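You operate a simulated robot arm through the tools that you are given. There is no shell and no other tool.

You are at the controls of a simulated robot arm. One attempt, no reset.

TASK
Put the pattern plate on the top of the front cross table away on the top of the back wall-side table. Put the blue card offcuts from the top of the front cross table on the top of the big grey block. Take the carton on the top of the front cross table and put it away in the top tray of the trolley. Put the box labelled "wool" from the top of the back window-side table in the top tray of the trolley and the box that says "felt" on the top of the front cross table. Stack the bucket marked "green" from the top of the front window-side table on top of the bucket that says "blue". Do these in any order. Set down upright: carton.

It is judged by the outcome, as a careful person would: the job done as asked, and still so three seconds after it is handed in. It fails if anything else is knocked over, pushed out of place, dropped, spilled or broken.

THE ROBOT
A 7-joint arm with a vacuum gripper on a trunk, on a base that drives. Base frame: it is fixed to the floor where the robot stands at the start and does not move with it; the origin is under the middle of the robot, x ahead of it, y to its left, z up; the surface under the hand at the start is at about z = 740. Readings come in mm, degrees, newtons and seconds.
With the tool pointing down near the work surface it reaches from about 160 to 840 mm from the robot's upright axis, wherever it stands. Its first joint turns from -166.0 to 166.0 degrees. Places, roughly: box [1000, -1750, 750]; bucket [-2500, -1750, 750]; card offcuts [500, 0, 750]; carton [750, 250, 750]; pattern plate [750, -250, 750]; top of the back wall-side table [900, -1000, 700]; top of the big grey block [-3900, 400, 800]; top of the front cross table [800, 100, 700]; top tray of the trolley [2800, -3500, 600]. Payload 1.88 kg.
Tool frame: the origin (TCP) lies in the middle of the cups' lips, and z points out of the cups. The gripper has 1 cup of 32 mm across, covering 32 by 32 mm (tool x, y); the bellows give 14 mm. With the vacuum on, a cup seals on a smooth face that it is pressed against (1 to 4 N); it does not hold porous or soft things. The pull reaches 41 N.
Orientation is that of the tool frame in the base frame, as a unit quaternion [w, x, y, z]. With the cups facing straight down, the tool's x points along the base's -x, its y along +y and its z along -z.

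THE INTERFACE
- The arm moves only by the tool nudge_tool. Its argument "motion" is a list that holds one entry, the list of rows, each a list of 7 numbers: the turn, a rotation vector about the tool's x, y, z in rad, then the shift along the tool's x, y, z in m, then the vacuum: 1 switches it on, -1 off. In form: [[[wx, wy, wz, x, y, z, vacuum], ...]]. A call has 1 to 20 rows; each row is the pose to reach, as a shift and turn from the pose commanded when the call began, along the tool's axes at that moment. Rows are played at 5 a second. More than 50 mm and 8.6 degrees between two rows, or a gripper value outside its range, and nothing of the call is played. Where a pose cannot be reached the arm comes as near as it can. A force on the tool above 40 N (or 10 N above the force at the start of the call, whichever is more), or a blocked arm, ends the call early, and 0.2 s more pass. The pull builds up within a second once a cup has sealed. Time passes only in rows, and 0.2 s behind the last, so rows that repeat a pose give it time. The reply holds the time, the measured pose of the TCP, the force on the tool along the base axes and the pull of the vacuum, in the units named above and with some noise, with the torque about the TCP (base axes, N m) and any sound that the robot's microphone picked up.
- Cameras (640 x 400 px; columns grow to the right, rows downward): "scene" is now at [12, 132.2, 1560.9]; the picture's right is [-0.43, -0.90, 0.00], its down [-0.70, 0.34, -0.63] and it looks along [0.57, -0.28, -0.77] (base axes); focal length 233 px, centre (320, 200). "wrist" rides on the gripper at [82, 14, -216] in the tool frame; the picture's right is [-0.17, 0.99, 0.00], its down [-0.91, -0.15, -0.37] and it looks along [-0.37, -0.06, 0.93] (tool axes); focal length 243 px, centre (320, 200).
- capture(camera): a new picture of that camera. The clock stands still meanwhile.
- move_column(by): slides the trunk up (or, below 0, down) by that many mm; the arm and the scene camera ride with it, the base frame stays. It gives what a move gives, with no picture.
- drive_base(legs): drives the robot by 1 to 6 legs, each [ahead, left, turn to the left] in mm, mm and degrees, along the robot's own axes; the way and the turn of a leg run together, so that a leg with both is an arc; at most 1500 mm and 180 degrees a leg. The arm and the cameras ride along, it lands a little off, and it stops where it bumps. It gives what a move gives.
- head_to(pan, tilt): turns the head with the scene camera to pan (to the left, within 155 degrees either way) and tilt (down, from -29 to 69), counted from straight ahead of the robot. It gives what a move gives.
- point_at(camera, pixels): for up to 12 pixels [column, row] of the newest picture of that camera ("zoom" is the newest enlarged one), the place [x, y, z] in the base frame of the surface seen there, good to about 3 mm. The clock stands still meanwhile.
- close_up(camera, box): a new picture of the part [left, top, right, bottom] of that camera's present view, enlarged. The clock stands still meanwhile.
- close_job(): hands the job in; it is judged then, once.

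Switch the vacuum off and draw the arm clear of the work before you hand the job in, unless the task says otherwise.

The tools are called after "Emit:" as a command line: name --argument value ..., lists and objects as JSON in quotes. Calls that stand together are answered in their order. nudge_tool: Moves the arm, as the interface text tells. Its arguments: {"type":"object","properties":{"motion":{"type":"array","items":{"type":"array","items":{"type":"array","items":{"type":"number"}}}}},"required":["motion"]} The other tools are called the same way: move_column (by) slides the trunk up or down; drive_base (legs) drives the base; head_to (pan, tilt) turns the head that bears the scene camera; capture (camera) takes a picture; point_at (camera, pixels) gives the place of the surface under pixels of a picture; close_up (camera, box) takes an enlarged picture of a part of a camera's view; close_job () hands the job in.

At the start:

```text
time: 0.0
eef_pos: [548.6, -131.0, 962.4]
orientation: [0.0, 0.0, 1.0, 0.0]
wrist_force: [0.8, 1.0, -0.5]
ft_torque: [0.0, -0.02, -0.01]
pull: 0.0
trunk travel left (down, up): [-525.0, 65.0]
robot x, y, heading: [-0.1, 0.7, -0.1]
head pan, tilt: [-25.7, 50.6]
```

scene: 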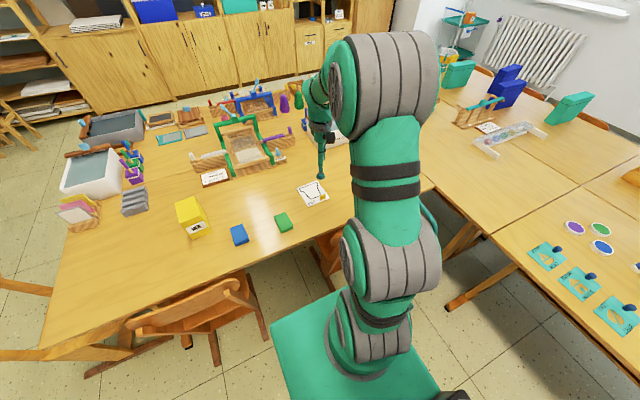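
wrist: 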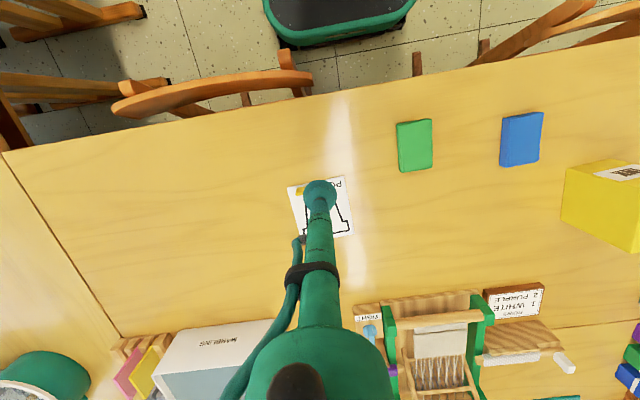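

The scene shows the front cross table with a white pattern plate at about (312,193), blue and green card pieces at (239,235) and (284,222), and a yellow carton at (192,215). I'll take close-ups and locate these points.

Emit:
close_up --camera "scene" --box '[160, 160, 360, 285]'

Emit:
point_at --camera "scene" --pixels '[[312, 193], [239, 235], [284, 222], [188, 208], [195, 228], [545, 256], [580, 282], [575, 228], [602, 247], [600, 230]]'

Emit:
close_up --camera "wrist" --box '[260, 90, 640, 330]'

```text
3.20 times, centred on (260, 222) of scene
```

zoom: 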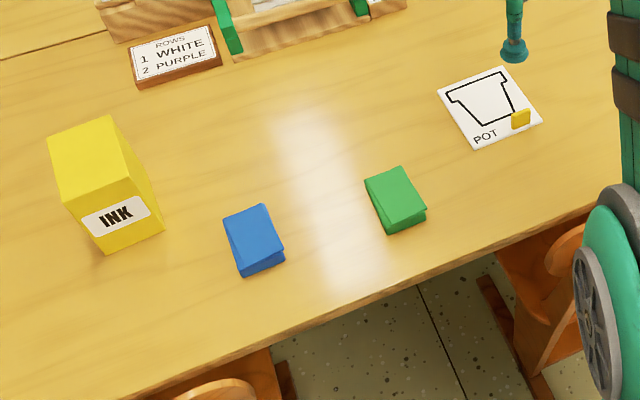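

```text
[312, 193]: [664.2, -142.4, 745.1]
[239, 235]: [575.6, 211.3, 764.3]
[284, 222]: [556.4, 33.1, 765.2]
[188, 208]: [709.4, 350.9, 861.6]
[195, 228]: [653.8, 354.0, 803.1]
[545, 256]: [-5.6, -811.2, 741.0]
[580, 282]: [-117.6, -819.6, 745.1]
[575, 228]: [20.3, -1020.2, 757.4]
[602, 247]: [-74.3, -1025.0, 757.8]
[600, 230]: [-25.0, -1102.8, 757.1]
```

```text
1.67 times, centred on (450, 210) of wrist
```

zoom: 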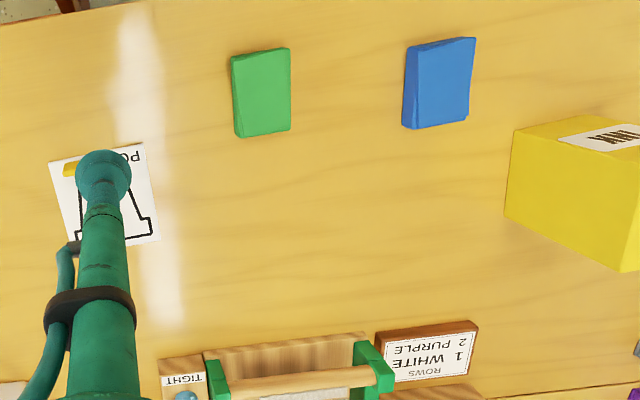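

The blue offcuts top is near [576, 211, 764], the INK carton top near [709, 351, 862], and the POT plate at z 745. Now I look around with the head to find the other tables, the trolley and the block.

Emit:
head_to --pan -60 --tilt 25

Emit:
capture --camera "scene"

```text
time: 1.0
eef_pos: [549.9, -131.8, 960.1]
orientation: [0.0, 0.0, 1.0, 0.0]
wrist_force: [0.4, 0.1, -0.5]
ft_torque: [0.0, -0.02, -0.01]
pull: 0.0
trunk travel left (down, up): [-525.0, 65.0]
robot x, y, heading: [-2.3, 1.3, -0.1]
head pan, tilt: [-60.0, 25.0]
```

```text
taken
```

scene: 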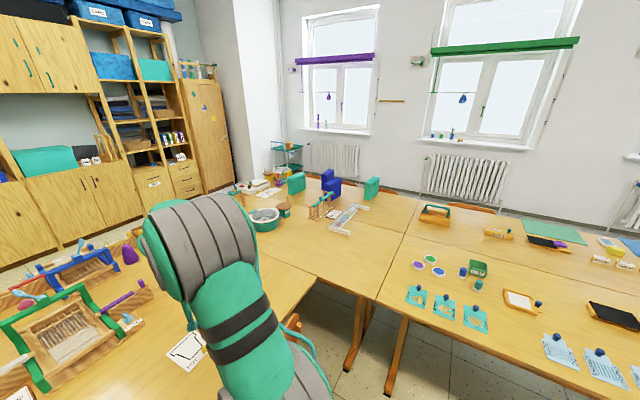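

The view shows the back tables ahead right with a trolley near (288,150). I'll zoom into those parts and measure points.

Emit:
close_up --camera "scene" --box '[220, 120, 420, 245]'

Emit:
point_at --camera "scene" --pixels '[[297, 182], [330, 187], [371, 187], [265, 215], [345, 218], [285, 147], [268, 193], [280, 230], [350, 245], [400, 250], [436, 213], [283, 163]]'

Emit:
close_up --camera "scene" --box '[380, 190, 640, 352]'

```text
3.20 times, centred on (320, 182) of scene
```

zoom: 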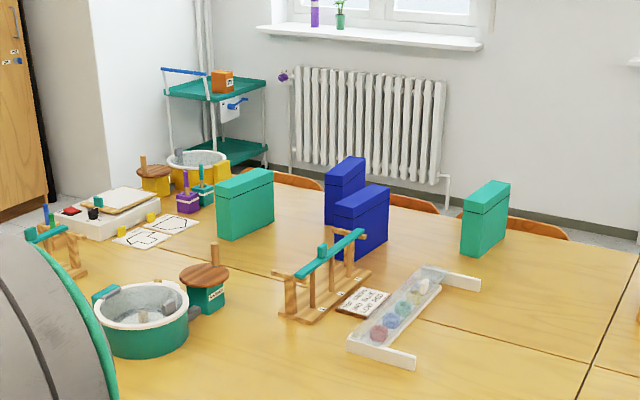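

```text
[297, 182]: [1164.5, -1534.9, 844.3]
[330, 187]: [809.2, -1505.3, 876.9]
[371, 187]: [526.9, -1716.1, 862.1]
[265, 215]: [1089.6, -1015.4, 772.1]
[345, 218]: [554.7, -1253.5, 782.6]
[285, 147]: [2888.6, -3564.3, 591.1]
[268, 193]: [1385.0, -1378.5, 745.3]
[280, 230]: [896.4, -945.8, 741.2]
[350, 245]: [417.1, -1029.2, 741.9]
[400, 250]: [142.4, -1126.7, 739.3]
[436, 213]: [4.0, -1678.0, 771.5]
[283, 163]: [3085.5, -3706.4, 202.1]
```

```text
2.46 times, centred on (510, 271) of scene
```

zoom: 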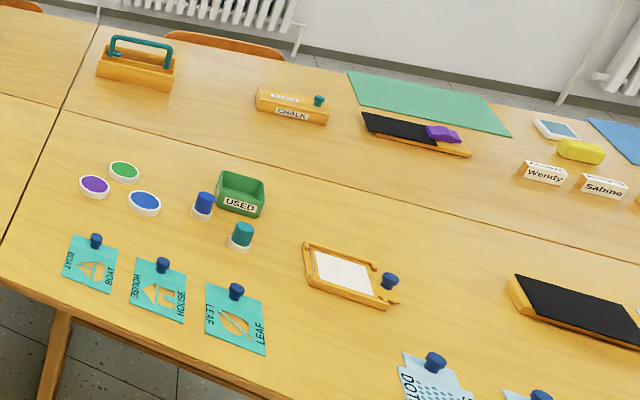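

Four boxes (two teal, two blue) stand on the back window-side table, with labels not visible from here. I keep turning the head to see the front tables and block.

Emit:
head_to --pan -125 --tilt 22

Emit:
capture --camera "scene"

Emit:
close_up --camera "scene" --box '[320, 100, 640, 300]'

Emit:
close_up --camera "scene" --box '[0, 100, 320, 300]'

```text
time: 2.4
eef_pos: [550.2, -132.8, 960.9]
orientation: [0.001, -0.001, 1.0, 0.0]
wrist_force: [0.0, 1.1, 0.0]
ft_torque: [0.02, 0.01, 0.03]
pull: 0.1
trunk travel left (down, up): [-525.0, 65.0]
robot x, y, heading: [2.3, 3.4, 0.1]
head pan, tilt: [-125.0, 22.0]
```

```text
taken
```

scene: 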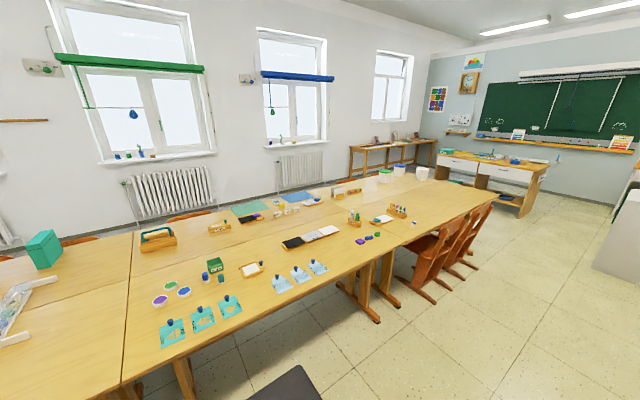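

```text
2.00 times, centred on (480, 200) of scene
```

zoom: 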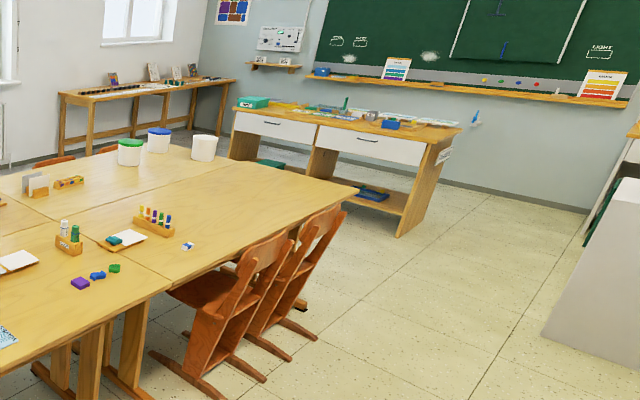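

```text
2.00 times, centred on (160, 200) of scene
```

zoom: 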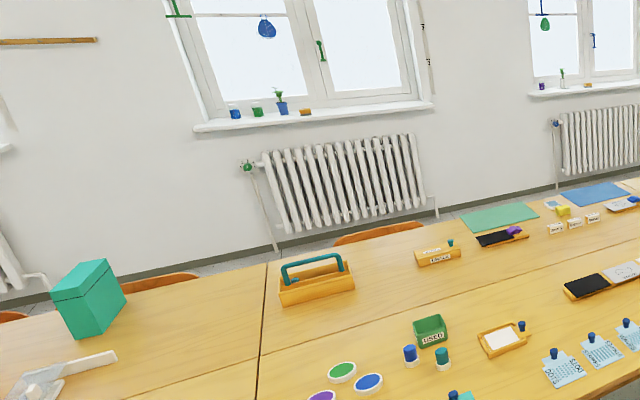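

The buckets appear at about (385,176), (399,170) and (421,172) on the far (front window-side) table, and the grey block at the right edge. I measure these and pan further.

Emit:
point_at --camera "scene" --pixels '[[385, 172], [399, 168], [421, 170], [385, 180], [398, 175], [421, 178], [635, 200], [620, 255], [495, 205], [470, 215], [405, 230], [440, 262]]'

Emit:
close_up --camera "scene" --box '[360, 150, 460, 213]'

Emit:
head_to --pan -155 --tilt 22

Emit:
capture --camera "scene"

```text
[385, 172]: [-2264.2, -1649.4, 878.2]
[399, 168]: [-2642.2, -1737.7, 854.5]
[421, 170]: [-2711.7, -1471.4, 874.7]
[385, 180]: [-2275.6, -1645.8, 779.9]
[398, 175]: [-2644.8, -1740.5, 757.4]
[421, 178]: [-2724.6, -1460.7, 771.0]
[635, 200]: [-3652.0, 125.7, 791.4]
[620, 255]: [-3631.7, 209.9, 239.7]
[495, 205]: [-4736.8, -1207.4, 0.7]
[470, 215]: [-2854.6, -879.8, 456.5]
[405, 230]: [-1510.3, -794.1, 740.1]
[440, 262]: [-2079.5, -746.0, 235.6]
```

```text
6.35 times, centred on (410, 182) of scene
```

zoom: 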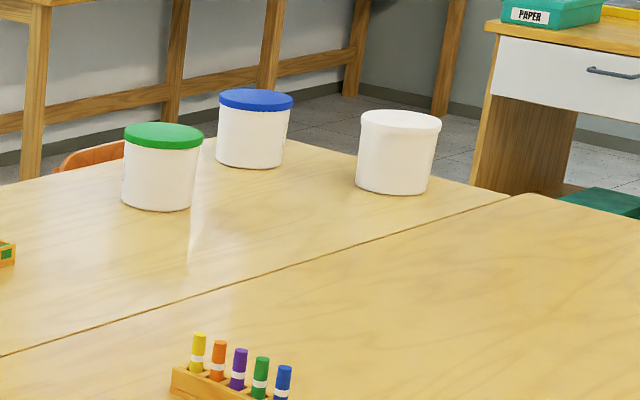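

```text
time: 3.3
eef_pos: [549.4, -131.8, 961.4]
orientation: [0.0, 0.0, 1.0, 0.0]
wrist_force: [0.4, -0.3, 0.3]
ft_torque: [0.02, 0.0, 0.01]
pull: 0.0
trunk travel left (down, up): [-525.0, 65.0]
robot x, y, heading: [-0.2, -1.3, 0.0]
head pan, tilt: [-154.7, 22.0]
```

```text
taken
```

scene: 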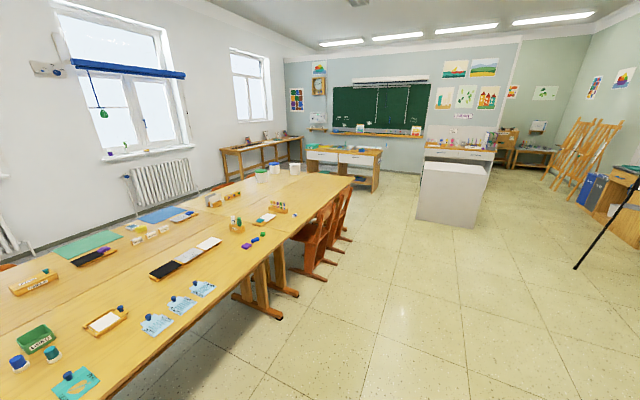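

The grey block is at about (452,190), with open floor to it. I look to the left side too to know the free floor around me.

Emit:
point_at --camera "scene" --pixels '[[430, 166], [485, 175], [420, 218], [470, 226], [455, 170], [455, 200], [330, 270], [420, 350], [560, 250], [580, 262], [300, 240]]'

Emit:
close_up --camera "scene" --box '[400, 130, 520, 205]'

Emit:
head_to --pan 150 --tilt 30

Emit:
capture --camera "scene"

Emit:
head_to --pan 80 --tilt 30

Emit:
capture --camera "scene"

Emit:
head_to --pan 0 --tilt 30

Emit:
capture --camera "scene"

```text
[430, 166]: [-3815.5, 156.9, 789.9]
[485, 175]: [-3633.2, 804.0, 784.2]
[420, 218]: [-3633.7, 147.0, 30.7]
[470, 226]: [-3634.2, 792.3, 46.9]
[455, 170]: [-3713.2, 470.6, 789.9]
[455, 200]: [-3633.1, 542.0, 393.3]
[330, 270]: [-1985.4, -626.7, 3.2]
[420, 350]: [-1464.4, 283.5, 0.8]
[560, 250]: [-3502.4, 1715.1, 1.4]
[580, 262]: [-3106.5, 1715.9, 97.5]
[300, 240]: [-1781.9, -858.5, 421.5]
```

```text
5.33 times, centred on (460, 168) of scene
```

zoom: 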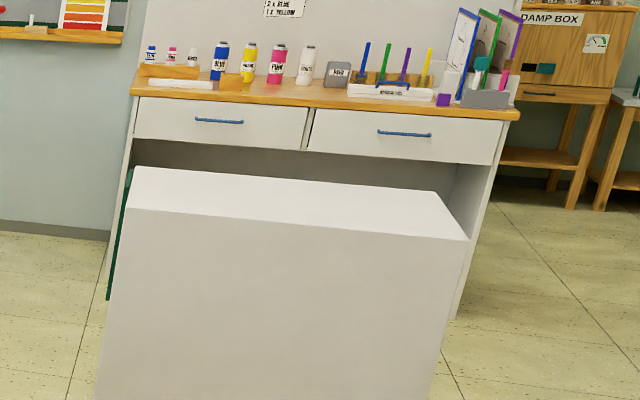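

```text
time: 7.5
eef_pos: [548.0, -130.9, 960.8]
orientation: [-0.001, 0.0, 1.0, 0.0]
wrist_force: [-0.1, 0.4, 0.5]
ft_torque: [-0.01, 0.0, -0.01]
pull: 0.1
trunk travel left (down, up): [-525.0, 65.0]
robot x, y, heading: [-1.4, -1.6, 0.1]
head pan, tilt: [150.0, 30.0]
```

```text
taken
```

scene: 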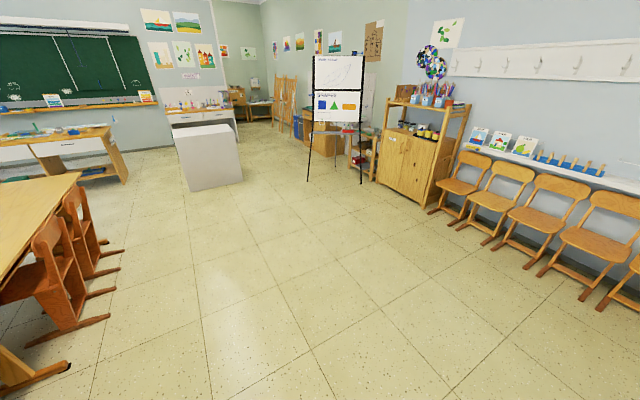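

```text
time: 8.9
eef_pos: [548.6, -132.1, 960.6]
orientation: [0.0, -0.001, 1.0, 0.0]
wrist_force: [-0.1, -0.2, 0.2]
ft_torque: [0.03, -0.02, 0.03]
pull: 0.0
trunk travel left (down, up): [-525.0, 65.0]
robot x, y, heading: [-0.8, 2.2, 0.0]
head pan, tilt: [80.0, 30.0]
```

```text
taken
```

scene: 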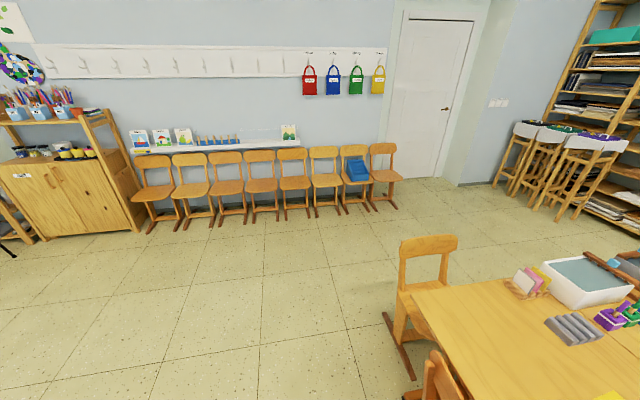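

```text
time: 10.4
eef_pos: [549.4, -131.4, 961.0]
orientation: [0.0, 0.0, 1.0, 0.0]
wrist_force: [-0.2, 0.1, 0.3]
ft_torque: [0.02, 0.02, -0.01]
pull: 0.0
trunk travel left (down, up): [-525.0, 65.0]
robot x, y, heading: [-2.3, 0.4, -0.0]
head pan, tilt: [0.0, 30.0]
```

```text
taken
```

scene: 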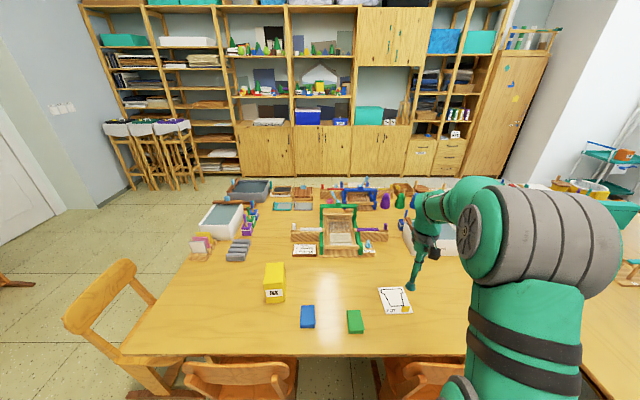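

I zoom in on the blue and green pieces, carton and plate from this angle for details.

Emit:
close_up --camera "scene" --box '[250, 255, 430, 367]'

Emit:
point_at --camera "zoom" --pixels '[[200, 210], [365, 230], [85, 60], [520, 160], [550, 193], [500, 190], [480, 135], [570, 205], [460, 200], [553, 123]]'

Emit:
close_up --camera "scene" --box '[170, 165, 450, 340]'

```text
3.56 times, centred on (340, 311) of scene
```

zoom: 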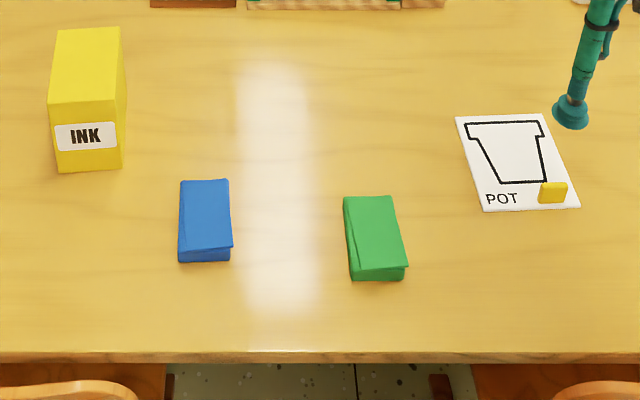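

```text
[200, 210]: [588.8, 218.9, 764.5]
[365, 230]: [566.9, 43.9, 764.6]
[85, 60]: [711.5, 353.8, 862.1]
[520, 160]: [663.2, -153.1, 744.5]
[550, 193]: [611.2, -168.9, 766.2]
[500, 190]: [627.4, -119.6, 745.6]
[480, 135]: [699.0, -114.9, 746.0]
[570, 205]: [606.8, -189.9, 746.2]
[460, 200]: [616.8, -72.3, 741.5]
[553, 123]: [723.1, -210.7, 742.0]
```

```text
2.29 times, centred on (310, 252) of scene
```

zoom: 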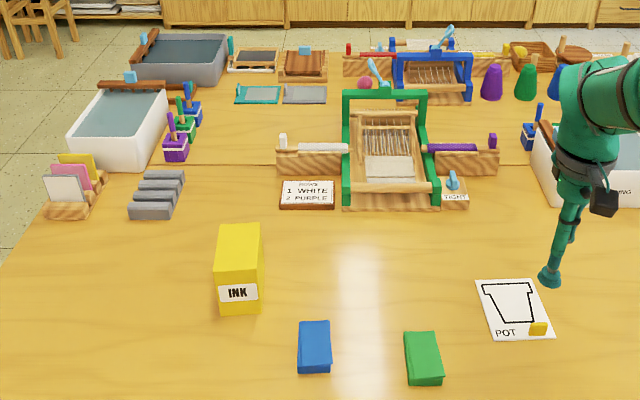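

The blue offcuts are about 24 mm thick. Now I look right at the back wall-side table to measure its edges and free space.

Emit:
head_to --pan -72 --tilt 38

Emit:
capture --camera "scene"

```text
time: 11.8
eef_pos: [549.0, -132.9, 960.5]
orientation: [0.001, 0.0, 1.0, 0.0]
wrist_force: [0.0, 0.0, 0.3]
ft_torque: [-0.03, 0.01, 0.01]
pull: 0.1
trunk travel left (down, up): [-525.0, 65.0]
robot x, y, heading: [0.3, 1.7, -0.1]
head pan, tilt: [-72.0, 38.0]
```

```text
taken
```

scene: 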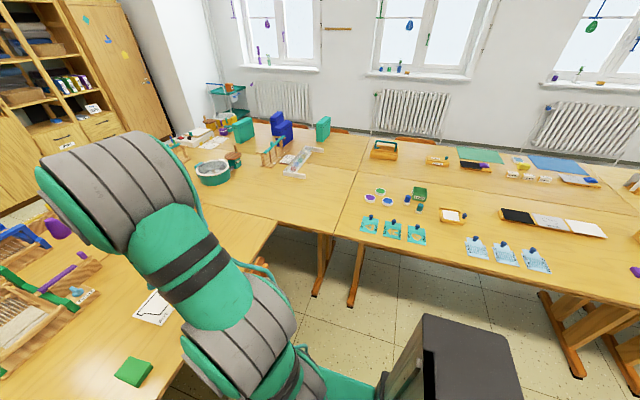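

The seam between back and middle tables runs from about (333,235) to (368,137). I measure edge and seam points.

Emit:
point_at --camera "scene" --pixels '[[330, 233], [368, 140], [355, 170], [275, 160], [277, 222], [400, 245], [240, 200], [300, 200], [280, 190], [450, 255], [330, 280], [300, 270]]'

Emit:
close_up --camera "scene" --box '[150, 100, 390, 250]'

```text
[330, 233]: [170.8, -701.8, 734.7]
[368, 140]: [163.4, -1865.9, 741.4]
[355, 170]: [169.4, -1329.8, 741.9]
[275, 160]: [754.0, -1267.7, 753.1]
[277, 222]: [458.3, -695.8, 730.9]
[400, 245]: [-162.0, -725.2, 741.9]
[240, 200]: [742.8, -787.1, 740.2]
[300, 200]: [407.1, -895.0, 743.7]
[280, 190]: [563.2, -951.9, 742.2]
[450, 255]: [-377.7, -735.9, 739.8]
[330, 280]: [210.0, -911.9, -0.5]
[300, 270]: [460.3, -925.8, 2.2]
```

```text
2.67 times, centred on (270, 175) of scene
```

zoom: 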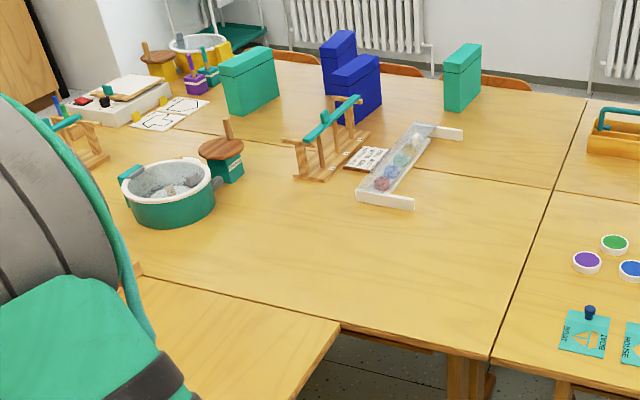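

Back/middle seam is at x≈168, wall-side near edge at y≈-697. I look further down to see my own base footprint and the chairs around it.

Emit:
head_to --pan -90 --tilt 65

Emit:
capture --camera "scene"

Emit:
point_at --camera "scene" --pixels '[[320, 200], [250, 200], [250, 260], [400, 300], [500, 300], [450, 220], [560, 320], [300, 330], [200, 330], [350, 380]]'

Emit:
head_to --pan 40 --tilt 62

Emit:
capture --camera "scene"

```text
time: 12.8
eef_pos: [547.7, -133.4, 961.2]
orientation: [0.0, 0.0, 1.0, -0.001]
wrist_force: [-1.0, -0.4, -0.1]
ft_torque: [0.0, 0.0, -0.02]
pull: 0.1
trunk travel left (down, up): [-525.0, 65.0]
robot x, y, heading: [1.6, 1.3, 0.1]
head pan, tilt: [-90.0, 65.0]
```

```text
taken
```

scene: 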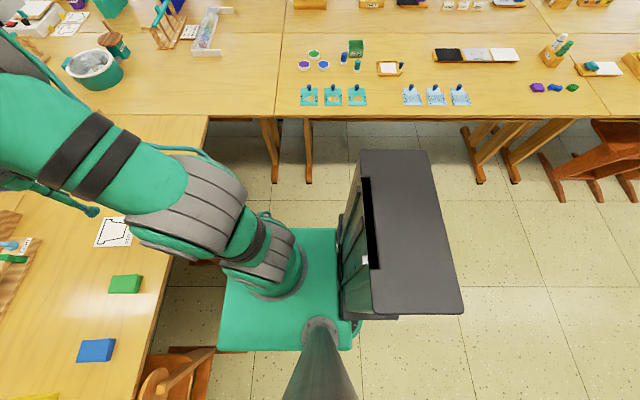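

```text
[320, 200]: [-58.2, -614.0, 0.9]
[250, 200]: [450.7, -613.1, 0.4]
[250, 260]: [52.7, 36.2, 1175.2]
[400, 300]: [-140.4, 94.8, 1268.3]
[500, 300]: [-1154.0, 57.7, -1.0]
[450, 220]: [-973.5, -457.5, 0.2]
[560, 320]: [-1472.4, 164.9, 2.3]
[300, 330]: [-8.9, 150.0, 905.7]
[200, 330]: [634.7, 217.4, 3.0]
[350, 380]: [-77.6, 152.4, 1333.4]
```

```text
time: 14.9
eef_pos: [548.1, -132.3, 960.6]
orientation: [0.001, -0.001, 1.0, 0.0]
wrist_force: [-1.2, -0.5, 0.3]
ft_torque: [-0.01, 0.01, -0.01]
pull: 0.0
trunk travel left (down, up): [-525.0, 65.0]
robot x, y, heading: [-0.5, 1.6, 0.2]
head pan, tilt: [40.0, 62.0]
```

```text
taken
```

scene: 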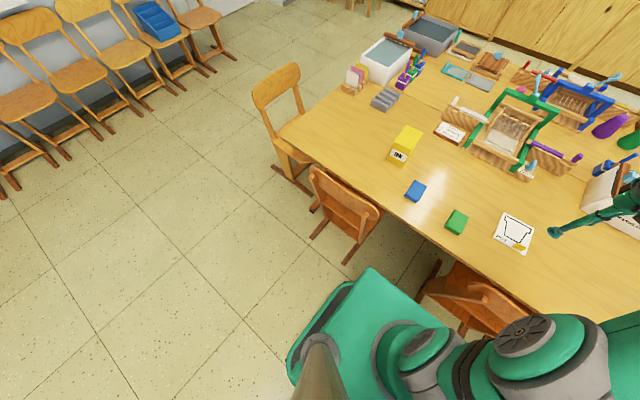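

I check my base's front edge using the wrist camera and the chair positions from this view.

Emit:
capture --camera "wrist"

Emit:
point_at --camera "wrist" --pixels '[[268, 10], [275, 40], [340, 46], [340, 20], [405, 35], [415, 5], [290, 44], [390, 40], [300, 85], [620, 30], [10, 155], [640, 45]]'

Emit:
point_at --camera "scene" --pixels '[[290, 360], [370, 270], [345, 190], [345, 260], [480, 290], [470, 325], [282, 95], [290, 210], [350, 290], [282, 128], [560, 330], [310, 215]]'

```text
taken
```

wrist: 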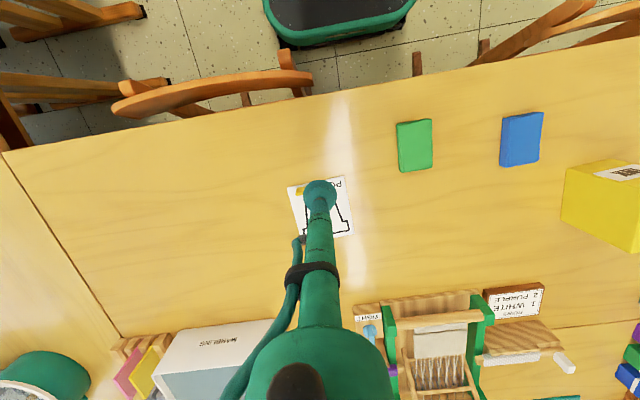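

```text
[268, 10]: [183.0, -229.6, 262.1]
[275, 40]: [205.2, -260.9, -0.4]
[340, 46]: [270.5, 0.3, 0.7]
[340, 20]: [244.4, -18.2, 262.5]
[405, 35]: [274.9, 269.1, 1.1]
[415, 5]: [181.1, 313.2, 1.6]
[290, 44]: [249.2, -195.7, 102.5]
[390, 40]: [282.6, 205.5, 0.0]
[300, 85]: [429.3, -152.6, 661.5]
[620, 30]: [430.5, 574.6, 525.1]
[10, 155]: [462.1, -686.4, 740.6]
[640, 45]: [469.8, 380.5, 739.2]
```

```text
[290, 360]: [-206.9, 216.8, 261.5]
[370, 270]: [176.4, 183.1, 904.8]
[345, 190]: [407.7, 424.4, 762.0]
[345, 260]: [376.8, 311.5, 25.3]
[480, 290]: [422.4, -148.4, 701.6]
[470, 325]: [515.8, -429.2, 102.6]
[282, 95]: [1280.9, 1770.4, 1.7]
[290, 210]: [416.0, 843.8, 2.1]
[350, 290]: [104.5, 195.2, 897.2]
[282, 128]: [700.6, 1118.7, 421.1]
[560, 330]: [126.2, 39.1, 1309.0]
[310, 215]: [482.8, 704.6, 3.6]
```

My base front is at x≈250 and about ±235 wide, chairs' backs start near x≈400. I'll now get accurate plate corners from a close-up.

Emit:
close_up --camera "scene" --box '[470, 190, 566, 250]'

Emit:
point_at --camera "zoom" --pixels '[[240, 165], [425, 265], [165, 315], [320, 425], [300, 290], [390, 245], [250, 180], [175, 310], [330, 370]]'

```text
6.67 times, centred on (518, 220) of scene
```

zoom: 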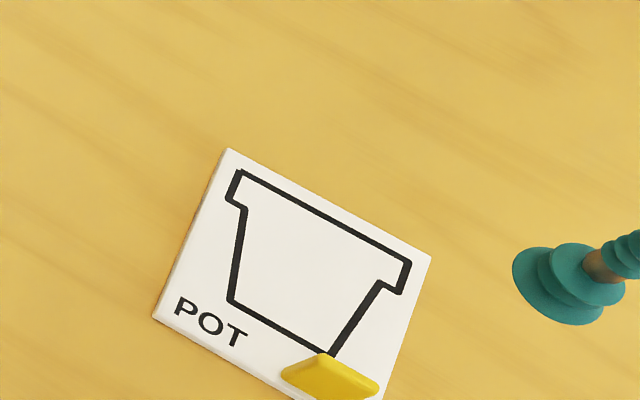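

```text
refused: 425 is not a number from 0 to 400
```

Emit:
point_at --camera "zoom" --pixels '[[228, 155], [425, 260], [160, 315], [280, 390], [300, 280], [330, 370], [350, 395], [375, 390]]'

```text
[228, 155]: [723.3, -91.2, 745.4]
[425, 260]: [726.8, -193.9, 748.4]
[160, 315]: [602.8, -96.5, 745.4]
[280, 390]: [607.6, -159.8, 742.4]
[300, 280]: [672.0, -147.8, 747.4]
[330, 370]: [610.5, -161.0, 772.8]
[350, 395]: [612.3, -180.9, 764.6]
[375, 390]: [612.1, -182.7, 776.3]
```

Plate centre is about (665,-146), top z≈746, knob near (611,-172). I drive 250 mm to the right so both the plate and a free spot on the back wall-side table are in reach.

Emit:
drive_base --legs '[[30, -250, 0]]'

Emit:
head_to --pan -40 --tilt 45

Emit:
capture --camera "scene"

```text
time: 16.7
eef_pos: [580.2, -381.8, 960.7]
orientation: [0.0, -0.003, 1.0, 0.0]
wrist_force: [0.0, 0.9, 0.1]
ft_torque: [0.01, -0.01, -0.02]
pull: 0.1
trunk travel left (down, up): [-525.0, 65.0]
robot x, y, heading: [29.3, -252.2, 0.3]
head pan, tilt: [40.0, 62.0]
```

```text
time: 18.2
eef_pos: [579.6, -382.2, 961.0]
orientation: [-0.001, -0.003, 1.0, 0.0]
wrist_force: [0.2, -0.4, -0.5]
ft_torque: [-0.01, 0.0, 0.02]
pull: 0.0
trunk travel left (down, up): [-525.0, 65.0]
robot x, y, heading: [28.9, -253.9, 0.4]
head pan, tilt: [-40.0, 45.0]
```

```text
taken
```

scene: 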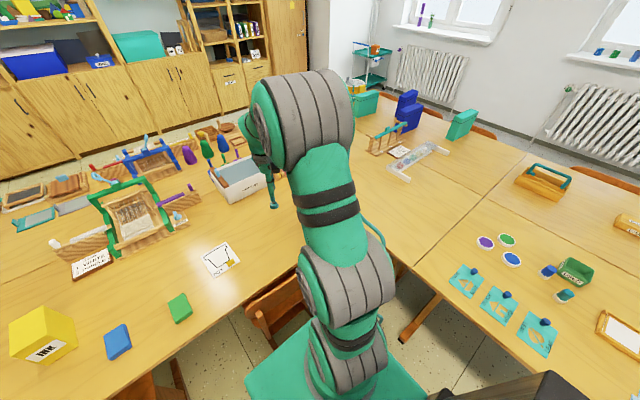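

TCP is at (580,-382,961). I move above the plate centre (667,-146) and down to about z 790, then check.

Emit:
nudge_tool --motion '[[[0, 0, 0, -0.015, 0.039, 0, -1], [0, 0, 0, -0.03, 0.079, 0, -1], [0, 0, 0, -0.044, 0.118, 0, -1], [0, 0, 0, -0.059, 0.157, 0, -1], [0, 0, 0, -0.074, 0.196, 0, -1], [0, 0, 0, -0.0885, 0.2355, 0.02, -1], [0, 0, 0, -0.0885, 0.2355, 0.06, -1], [0, 0, 0, -0.0885, 0.2355, 0.1, -1], [0, 0, 0, -0.0885, 0.2355, 0.14, -1], [0, 0, 0, -0.0885, 0.2355, 0.17, -1], [0, 0, 0, -0.0885, 0.2355, 0.17, -1]]]'

Emit:
capture --camera "wrist"

```text
time: 20.6
eef_pos: [668.8, -146.0, 791.6]
orientation: [0.0, -0.002, 1.0, 0.0]
wrist_force: [0.1, -0.5, 0.6]
ft_torque: [-0.02, 0.0, -0.01]
pull: 0.1
trunk travel left (down, up): [-525.0, 65.0]
robot x, y, heading: [27.4, -249.6, 0.0]
head pan, tilt: [-40.0, 45.0]
```

```text
taken
```

wrist: 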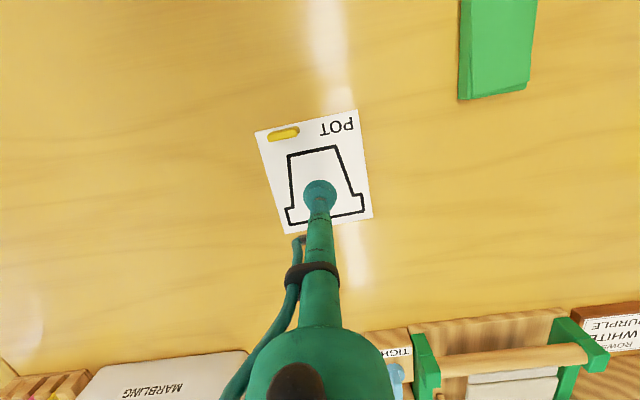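

The cup is over the plate's middle, clear of the knob. I descend gently with the vacuum on.

Emit:
nudge_tool --motion '[[[0, 0, 0, 0, 0, 0.03, 1], [0, 0, 0, 0, 0, 0.042, 1], [0, 0, 0, 0, 0, 0.046, 1], [0, 0, 0, 0, 0, 0.048, 1], [0, 0, 0, 0, 0, 0.05, 1], [0, 0, 0, 0, 0, 0.05, 1], [0, 0, 0, 0, 0, 0.05, 1]]]'

```text
time: 22.2
eef_pos: [667.2, -145.7, 743.1]
orientation: [0.001, -0.003, 1.0, 0.0]
wrist_force: [-3.4, 0.6, 16.6]
ft_torque: [-0.05, 0.04, -0.1]
pull: 41.3
trunk travel left (down, up): [-525.0, 65.0]
robot x, y, heading: [31.1, -254.3, 0.5]
head pan, tilt: [-40.0, 45.0]
```

Sealed with pull 41 N. I lift the plate 150 mm.

Emit:
nudge_tool --motion '[[[0, 0, 0, 0, 0, -0.01, 1], [0, 0, 0, 0, 0, -0.04, 1], [0, 0, 0, 0, 0, -0.08, 1], [0, 0, 0, 0, 0, -0.12, 1], [0, 0, 0, 0, 0, -0.16, 1], [0, 0, 0, 0, 0, -0.16, 1]]]'

Emit:
capture --camera "wrist"

```text
time: 23.6
eef_pos: [666.5, -147.1, 900.9]
orientation: [0.0, -0.003, 1.0, 0.001]
wrist_force: [-0.2, 0.4, -0.1]
ft_torque: [-0.02, -0.01, 0.03]
pull: 40.8
trunk travel left (down, up): [-525.0, 65.0]
robot x, y, heading: [27.8, -253.1, 0.2]
head pan, tilt: [-40.0, 45.0]
```

```text
taken
```

wrist: 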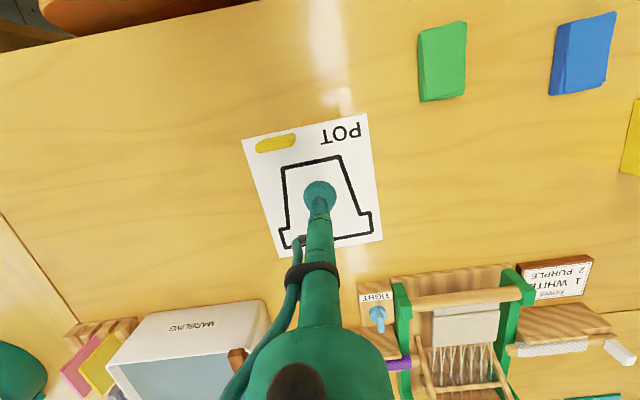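

The plate hangs on the cup. I carry it along a straight line to above (400,-880) on the back wall-side table.

Emit:
nudge_tool --motion '[[[0, 0, 0, 0.0159, -0.0431, 0, 1], [0, 0, 0, 0.0318, -0.0862, 0, 1], [0, 0, 0, 0.0478, -0.1293, 0, 1], [0, 0, 0, 0.0637, -0.1724, 0, 1], [0, 0, 0, 0.0796, -0.2155, 0, 1], [0, 0, 0, 0.0955, -0.2586, 0, 1], [0, 0, 0, 0.1115, -0.3017, 0, 1], [0, 0, 0, 0.1274, -0.3448, 0, 1], [0, 0, 0, 0.1433, -0.3879, 0, 1], [0, 0, 0, 0.1592, -0.431, 0, 1], [0, 0, 0, 0.1752, -0.4741, 0, 1], [0, 0, 0, 0.1911, -0.5172, 0, 1], [0, 0, 0, 0.207, -0.5603, 0, 1], [0, 0, 0, 0.2229, -0.6034, 0, 1], [0, 0, 0, 0.2389, -0.6465, 0, 1], [0, 0, 0, 0.2548, -0.6896, 0, 1], [0, 0, 0, 0.2707, -0.7327, 0, 1], [0, 0, 0, 0.2707, -0.7327, 0, 1]]]'

Emit:
capture --camera "wrist"

```text
time: 27.4
eef_pos: [403.8, -880.0, 902.0]
orientation: [0.0, -0.002, 1.0, 0.0]
wrist_force: [-0.2, 0.4, -0.9]
ft_torque: [0.02, -0.02, 0.01]
pull: 40.7
trunk travel left (down, up): [-525.0, 65.0]
robot x, y, heading: [27.5, -249.4, 0.3]
head pan, tilt: [-40.0, 45.0]
```

```text
taken
```

wrist: 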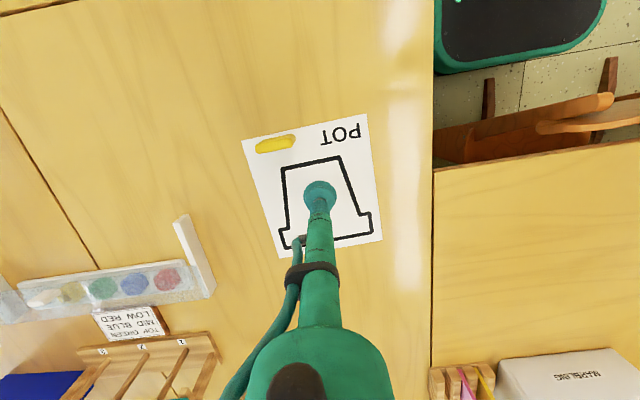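

The spot under the plate is free. I lower until it touches, checking the force.

Emit:
nudge_tool --motion '[[[0, 0, 0, 0, 0, 0.04, 1], [0, 0, 0, 0, 0, 0.08, 1], [0, 0, 0, 0, 0, 0.115, 1], [0, 0, 0, 0, 0, 0.14, 1], [0, 0, 0, 0, 0, 0.15, 1], [0, 0, 0, 0, 0, 0.153, 1], [0, 0, 0, 0, 0, 0.155, 1], [0, 0, 0, 0, 0, 0.155, 1]]]'

```text
time: 29.2
eef_pos: [400.2, -879.8, 746.0]
orientation: [0.0, -0.003, 1.0, 0.0]
wrist_force: [-0.1, -1.2, 0.1]
ft_torque: [-0.01, 0.0, -0.01]
pull: 40.3
trunk travel left (down, up): [-525.0, 65.0]
robot x, y, heading: [34.1, -251.7, 0.1]
head pan, tilt: [-40.0, 45.0]
```

No contact force yet at z 746; I lower a few mm more in small steps.

Emit:
nudge_tool --motion '[[[0, 0, 0, 0, 0, 0.001, 1], [0, 0, 0, 0, 0, 0.002, 1], [0, 0, 0, 0, 0, 0.002, 1]]]'

```text
time: 30.0
eef_pos: [400.9, -880.1, 744.0]
orientation: [0.0, -0.002, 1.0, 0.0]
wrist_force: [-0.2, 2.3, 1.1]
ft_torque: [-0.03, -0.02, -0.01]
pull: 41.1
trunk travel left (down, up): [-525.0, 65.0]
robot x, y, heading: [33.2, -252.1, 0.1]
head pan, tilt: [-40.0, 45.0]
```

Contact begins (about 1 N). I go 1 mm more, release the vacuum and rise.

Emit:
nudge_tool --motion '[[[0, 0, 0, 0, 0, 0.001, 1], [0, 0, 0, 0, 0, 0.001, -1], [0, 0, 0, 0, 0, 0.001, -1], [0, 0, 0, 0, 0, 0.001, -1], [0, 0, 0, 0, 0, 0.001, -1], [0, 0, 0, 0, 0, 0.001, -1], [0, 0, 0, 0, 0, -0.005, -1], [0, 0, 0, 0, 0, -0.03, -1], [0, 0, 0, 0, 0, -0.07, -1], [0, 0, 0, 0, 0, -0.11, -1], [0, 0, 0, 0, 0, -0.15, -1]]]'

Emit:
capture --camera "wrist"

```text
time: 32.4
eef_pos: [399.3, -881.9, 895.9]
orientation: [0.0, -0.002, 1.0, 0.0]
wrist_force: [0.0, -0.2, -0.4]
ft_torque: [-0.01, -0.02, 0.0]
pull: 0.2
trunk travel left (down, up): [-525.0, 65.0]
robot x, y, heading: [31.2, -252.5, 0.7]
head pan, tilt: [-40.0, 45.0]
```

```text
taken
```

wrist: 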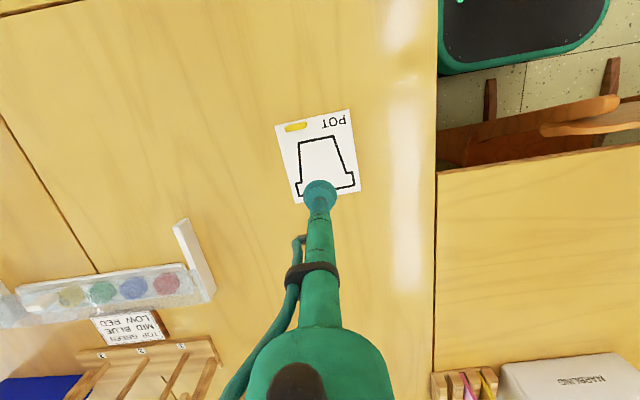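

The plate lies flat and free on the back wall-side table. Next the blue offcuts; I turn the head to see them closely.

Emit:
head_to --pan 20 --tilt 50

Emit:
capture --camera "scene"

```text
time: 33.7
eef_pos: [400.5, -882.1, 895.5]
orientation: [0.001, -0.003, 1.0, -0.001]
wrist_force: [0.3, 0.6, -0.7]
ft_torque: [-0.03, -0.03, 0.01]
pull: 0.1
trunk travel left (down, up): [-525.0, 65.0]
robot x, y, heading: [31.1, -253.3, 0.4]
head pan, tilt: [20.0, 50.0]
```

```text
taken
```

scene: 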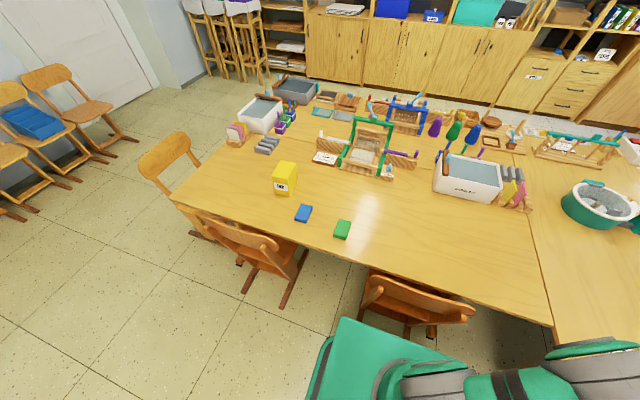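

Emit:
close_up --camera "scene" --box '[262, 155, 358, 215]'

Emit:
close_up --camera "scene" --box '[284, 198, 324, 223]'

Emit:
point_at --camera "zoom" --pixels '[[255, 145], [445, 195], [360, 355], [180, 300], [310, 245], [330, 210]]'

```text
6.67 times, centred on (310, 185) of scene
```

zoom: 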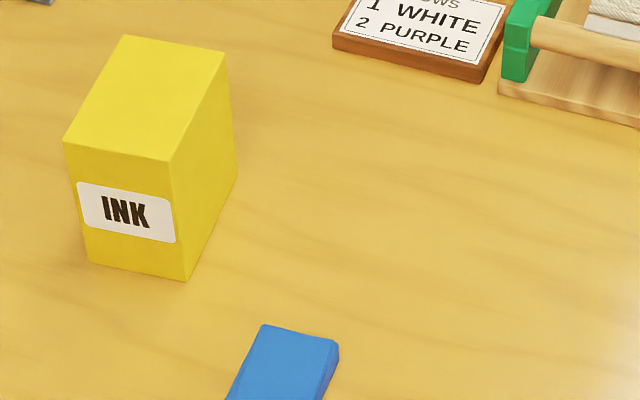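

```text
16.00 times, centred on (304, 210) of scene
```

zoom: 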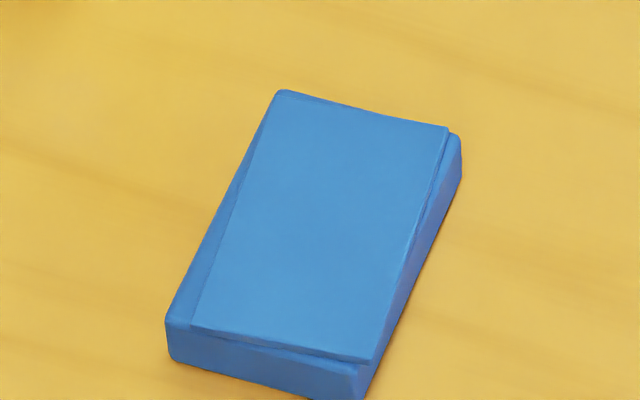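

```text
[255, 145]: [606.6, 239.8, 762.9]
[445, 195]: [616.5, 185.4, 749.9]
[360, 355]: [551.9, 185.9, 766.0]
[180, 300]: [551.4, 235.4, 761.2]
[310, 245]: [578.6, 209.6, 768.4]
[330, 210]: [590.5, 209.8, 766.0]
```

The blue stack's top is centred near (584,211) at z≈766. I move the arm over there in two calls.

Emit:
nudge_tool --motion '[[[0, 0, 0, -0.0079, 0.0455, 0, -1], [0, 0, 0, -0.0158, 0.091, 0, -1], [0, 0, 0, -0.0237, 0.1365, 0, -1], [0, 0, 0, -0.0317, 0.182, 0, -1], [0, 0, 0, -0.0396, 0.2275, 0, -1], [0, 0, 0, -0.0475, 0.273, 0, -1], [0, 0, 0, -0.0554, 0.3185, 0, -1], [0, 0, 0, -0.0633, 0.364, 0, -1], [0, 0, 0, -0.0712, 0.4095, 0, -1], [0, 0, 0, -0.0792, 0.455, 0, -1], [0, 0, 0, -0.0871, 0.5005, 0, -1], [0, 0, 0, -0.095, 0.546, 0, -1], [0, 0, 0, -0.1029, 0.5915, 0, -1], [0, 0, 0, -0.1108, 0.637, 0, -1], [0, 0, 0, -0.1188, 0.6825, 0, -1], [0, 0, 0, -0.1267, 0.728, 0, -1], [0, 0, 0, -0.1346, 0.7735, 0, -1], [0, 0, 0, -0.1425, 0.819, 0, -1], [0, 0, 0, -0.1504, 0.8645, 0, -1], [0, 0, 0, -0.1583, 0.91, 0, -1]]]'

```text
time: 37.9
eef_pos: [553.5, 31.5, 893.0]
orientation: [0.0, -0.002, 1.0, 0.0]
wrist_force: [-0.9, -1.5, 0.4]
ft_torque: [0.02, 0.02, -0.01]
pull: 0.1
trunk travel left (down, up): [-525.0, 65.0]
robot x, y, heading: [28.7, -251.0, 0.4]
head pan, tilt: [20.0, 50.0]
```

Now at (553.5,31.5). I continue to above (584,211) and down to z≈795.

Emit:
nudge_tool --motion '[[[0, 0, 0, -0.008, 0.045, 0, -1], [0, 0, 0, -0.016, 0.09, 0, -1], [0, 0, 0, -0.024, 0.135, 0, -1], [0, 0, 0, -0.0314, 0.1794, 0, -1], [0, 0, 0, -0.0314, 0.1794, 0.04, -1], [0, 0, 0, -0.0314, 0.1794, 0.08, -1], [0, 0, 0, -0.0314, 0.1794, 0.098, -1], [0, 0, 0, -0.0314, 0.1794, 0.098, -1]]]'

Emit:
capture --camera "wrist"

```text
time: 39.7
eef_pos: [584.8, 210.9, 795.4]
orientation: [0.0, -0.003, 1.0, 0.0]
wrist_force: [-0.1, 0.2, 0.0]
ft_torque: [0.0, 0.01, 0.02]
pull: 0.1
trunk travel left (down, up): [-525.0, 65.0]
robot x, y, heading: [31.8, -252.1, 0.5]
head pan, tilt: [20.0, 50.0]
```

```text
taken
```

wrist: 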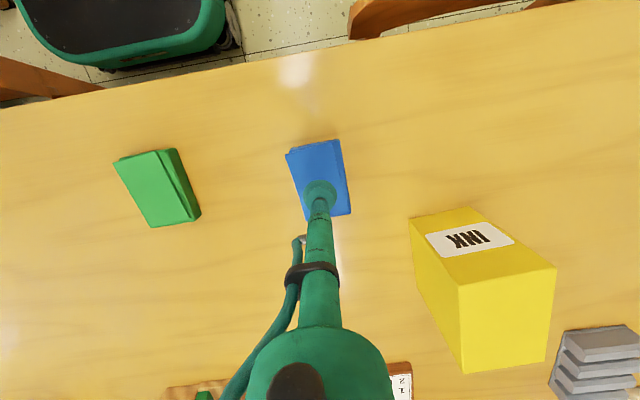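

The cup is aligned with the blue stack's middle. I descend slowly with vacuum on.

Emit:
nudge_tool --motion '[[[0, 0, 0, 0, 0, 0.02, 1], [0, 0, 0, 0, 0, 0.026, 1], [0, 0, 0, 0, 0, 0.0285, 1], [0, 0, 0, 0, 0, 0.0305, 1], [0, 0, 0, 0, 0, 0.0305, 1], [0, 0, 0, 0, 0, 0.0305, 1]]]'

```text
time: 41.1
eef_pos: [584.1, 210.2, 766.0]
orientation: [0.0, -0.003, 1.0, 0.0]
wrist_force: [-0.3, 0.1, -0.2]
ft_torque: [-0.01, 0.01, 0.0]
pull: 0.2
trunk travel left (down, up): [-525.0, 65.0]
robot x, y, heading: [31.8, -250.1, 0.5]
head pan, tilt: [20.0, 50.0]
```

No contact yet at z 766; I go down a few mm more in 1 mm steps.

Emit:
nudge_tool --motion '[[[0, 0, 0, 0, 0, 0.001, 1], [0, 0, 0, 0, 0, 0.002, 1], [0, 0, 0, 0, 0, 0.003, 1], [0, 0, 0, 0, 0, 0.003, 1], [0, 0, 0, 0, 0, 0.003, 1]]]'

```text
time: 42.3
eef_pos: [583.9, 211.2, 763.4]
orientation: [0.0, -0.003, 1.0, 0.0]
wrist_force: [0.0, 0.2, 0.9]
ft_torque: [0.03, 0.0, 0.03]
pull: 40.7
trunk travel left (down, up): [-525.0, 65.0]
robot x, y, heading: [29.4, -252.0, 0.3]
head pan, tilt: [20.0, 50.0]
```

Sealed (pull 40.7). I lift and bring the offcuts in front of the robot for driving.

Emit:
nudge_tool --motion '[[[0, 0, 0, 0, 0, -0.01, 1], [0, 0, 0, 0, 0, -0.04, 1], [0, 0, 0, 0, 0, -0.08, 1], [0, 0, 0, 0, 0, -0.12, 1], [0, 0, 0, 0, 0, -0.15, 1], [0, 0, 0, 0.006, -0.045, -0.15, 1], [0, 0, 0, 0.012, -0.09, -0.15, 1], [0, 0, 0, 0.018, -0.135, -0.15, 1], [0, 0, 0, 0.024, -0.18, -0.15, 1], [0, 0, 0, 0.03, -0.225, -0.15, 1], [0, 0, 0, 0.036, -0.27, -0.15, 1], [0, 0, 0, 0.042, -0.315, -0.15, 1], [0, 0, 0, 0.048, -0.36, -0.15, 1], [0, 0, 0, 0.054, -0.405, -0.15, 1], [0, 0, 0, 0.054, -0.405, -0.15, 1]]]'

Emit:
capture --camera "wrist"

```text
time: 45.5
eef_pos: [533.4, -195.4, 912.4]
orientation: [-0.001, -0.003, 1.0, 0.0]
wrist_force: [-0.3, -0.1, 0.4]
ft_torque: [-0.02, 0.0, 0.03]
pull: 40.7
trunk travel left (down, up): [-525.0, 65.0]
robot x, y, heading: [33.4, -254.5, 0.2]
head pan, tilt: [20.0, 50.0]
```

```text
taken
```

wrist: 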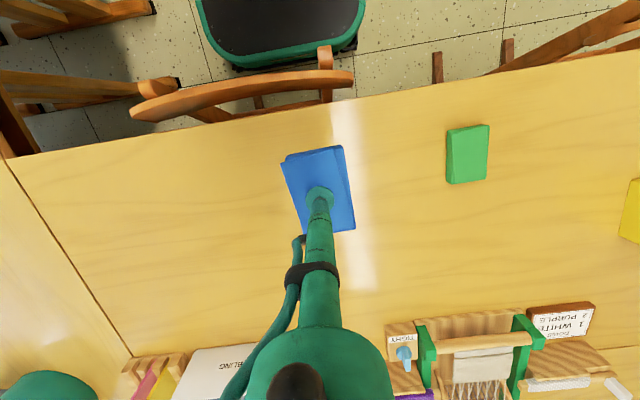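

The whole stack hangs on the cup. I back away, turn left 180 degrees over the open floor, and drive toward the block.

Emit:
drive_base --legs '[[-800, 400, 0], [0, 0, 180], [1300, -200, 0]]'

Emit:
head_to --pan 0 --tilt 30

Emit:
capture --camera "scene"

```text
time: 63.9
eef_pos: [-2610.2, 241.9, 911.9]
orientation: [0.001, 1.0, 0.011, 0.0]
wrist_force: [-1.0, 0.4, 0.4]
ft_torque: [-0.02, -0.05, 0.01]
pull: 40.6
trunk travel left (down, up): [-525.0, 65.0]
robot x, y, heading: [-2108.1, 309.2, -178.6]
head pan, tilt: [20.0, 50.0]
```

```text
time: 64.7
eef_pos: [-2609.1, 242.4, 912.4]
orientation: [0.0, 1.0, 0.012, 0.0]
wrist_force: [1.4, -0.4, -0.4]
ft_torque: [-0.02, -0.02, 0.02]
pull: 40.7
trunk travel left (down, up): [-525.0, 65.0]
robot x, y, heading: [-2106.4, 312.1, -178.8]
head pan, tilt: [0.0, 30.0]
```

```text
taken
```

scene: 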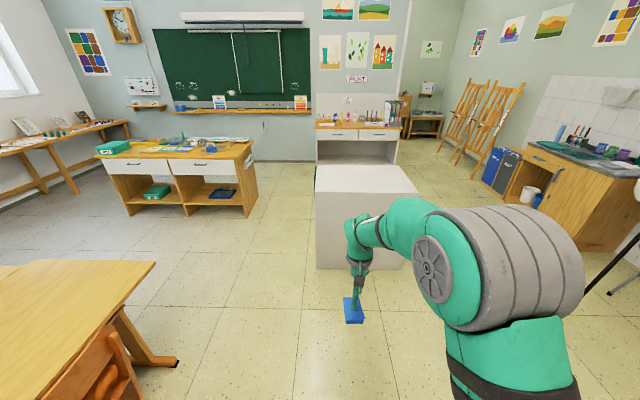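

The block is straight ahead. I measure its top corners.

Emit:
point_at --camera "scene" --pixels '[[320, 168], [408, 170], [318, 190], [414, 190], [350, 180], [385, 178], [322, 260], [10, 275], [150, 262], [100, 340], [175, 362]]'

Emit:
close_up --camera "scene" --box '[290, 140, 450, 240]'

```text
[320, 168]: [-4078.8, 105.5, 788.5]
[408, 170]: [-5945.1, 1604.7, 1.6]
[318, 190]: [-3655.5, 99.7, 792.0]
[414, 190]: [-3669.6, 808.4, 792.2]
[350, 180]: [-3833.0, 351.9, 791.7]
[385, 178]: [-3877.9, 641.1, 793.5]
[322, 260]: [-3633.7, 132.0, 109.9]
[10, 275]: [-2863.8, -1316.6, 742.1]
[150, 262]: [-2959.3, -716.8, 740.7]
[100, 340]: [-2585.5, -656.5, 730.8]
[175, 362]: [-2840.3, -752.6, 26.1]
```

```text
4.00 times, centred on (370, 190) of scene
```

zoom: 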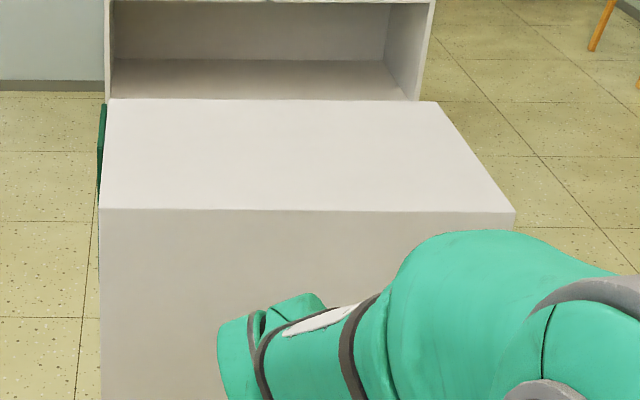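

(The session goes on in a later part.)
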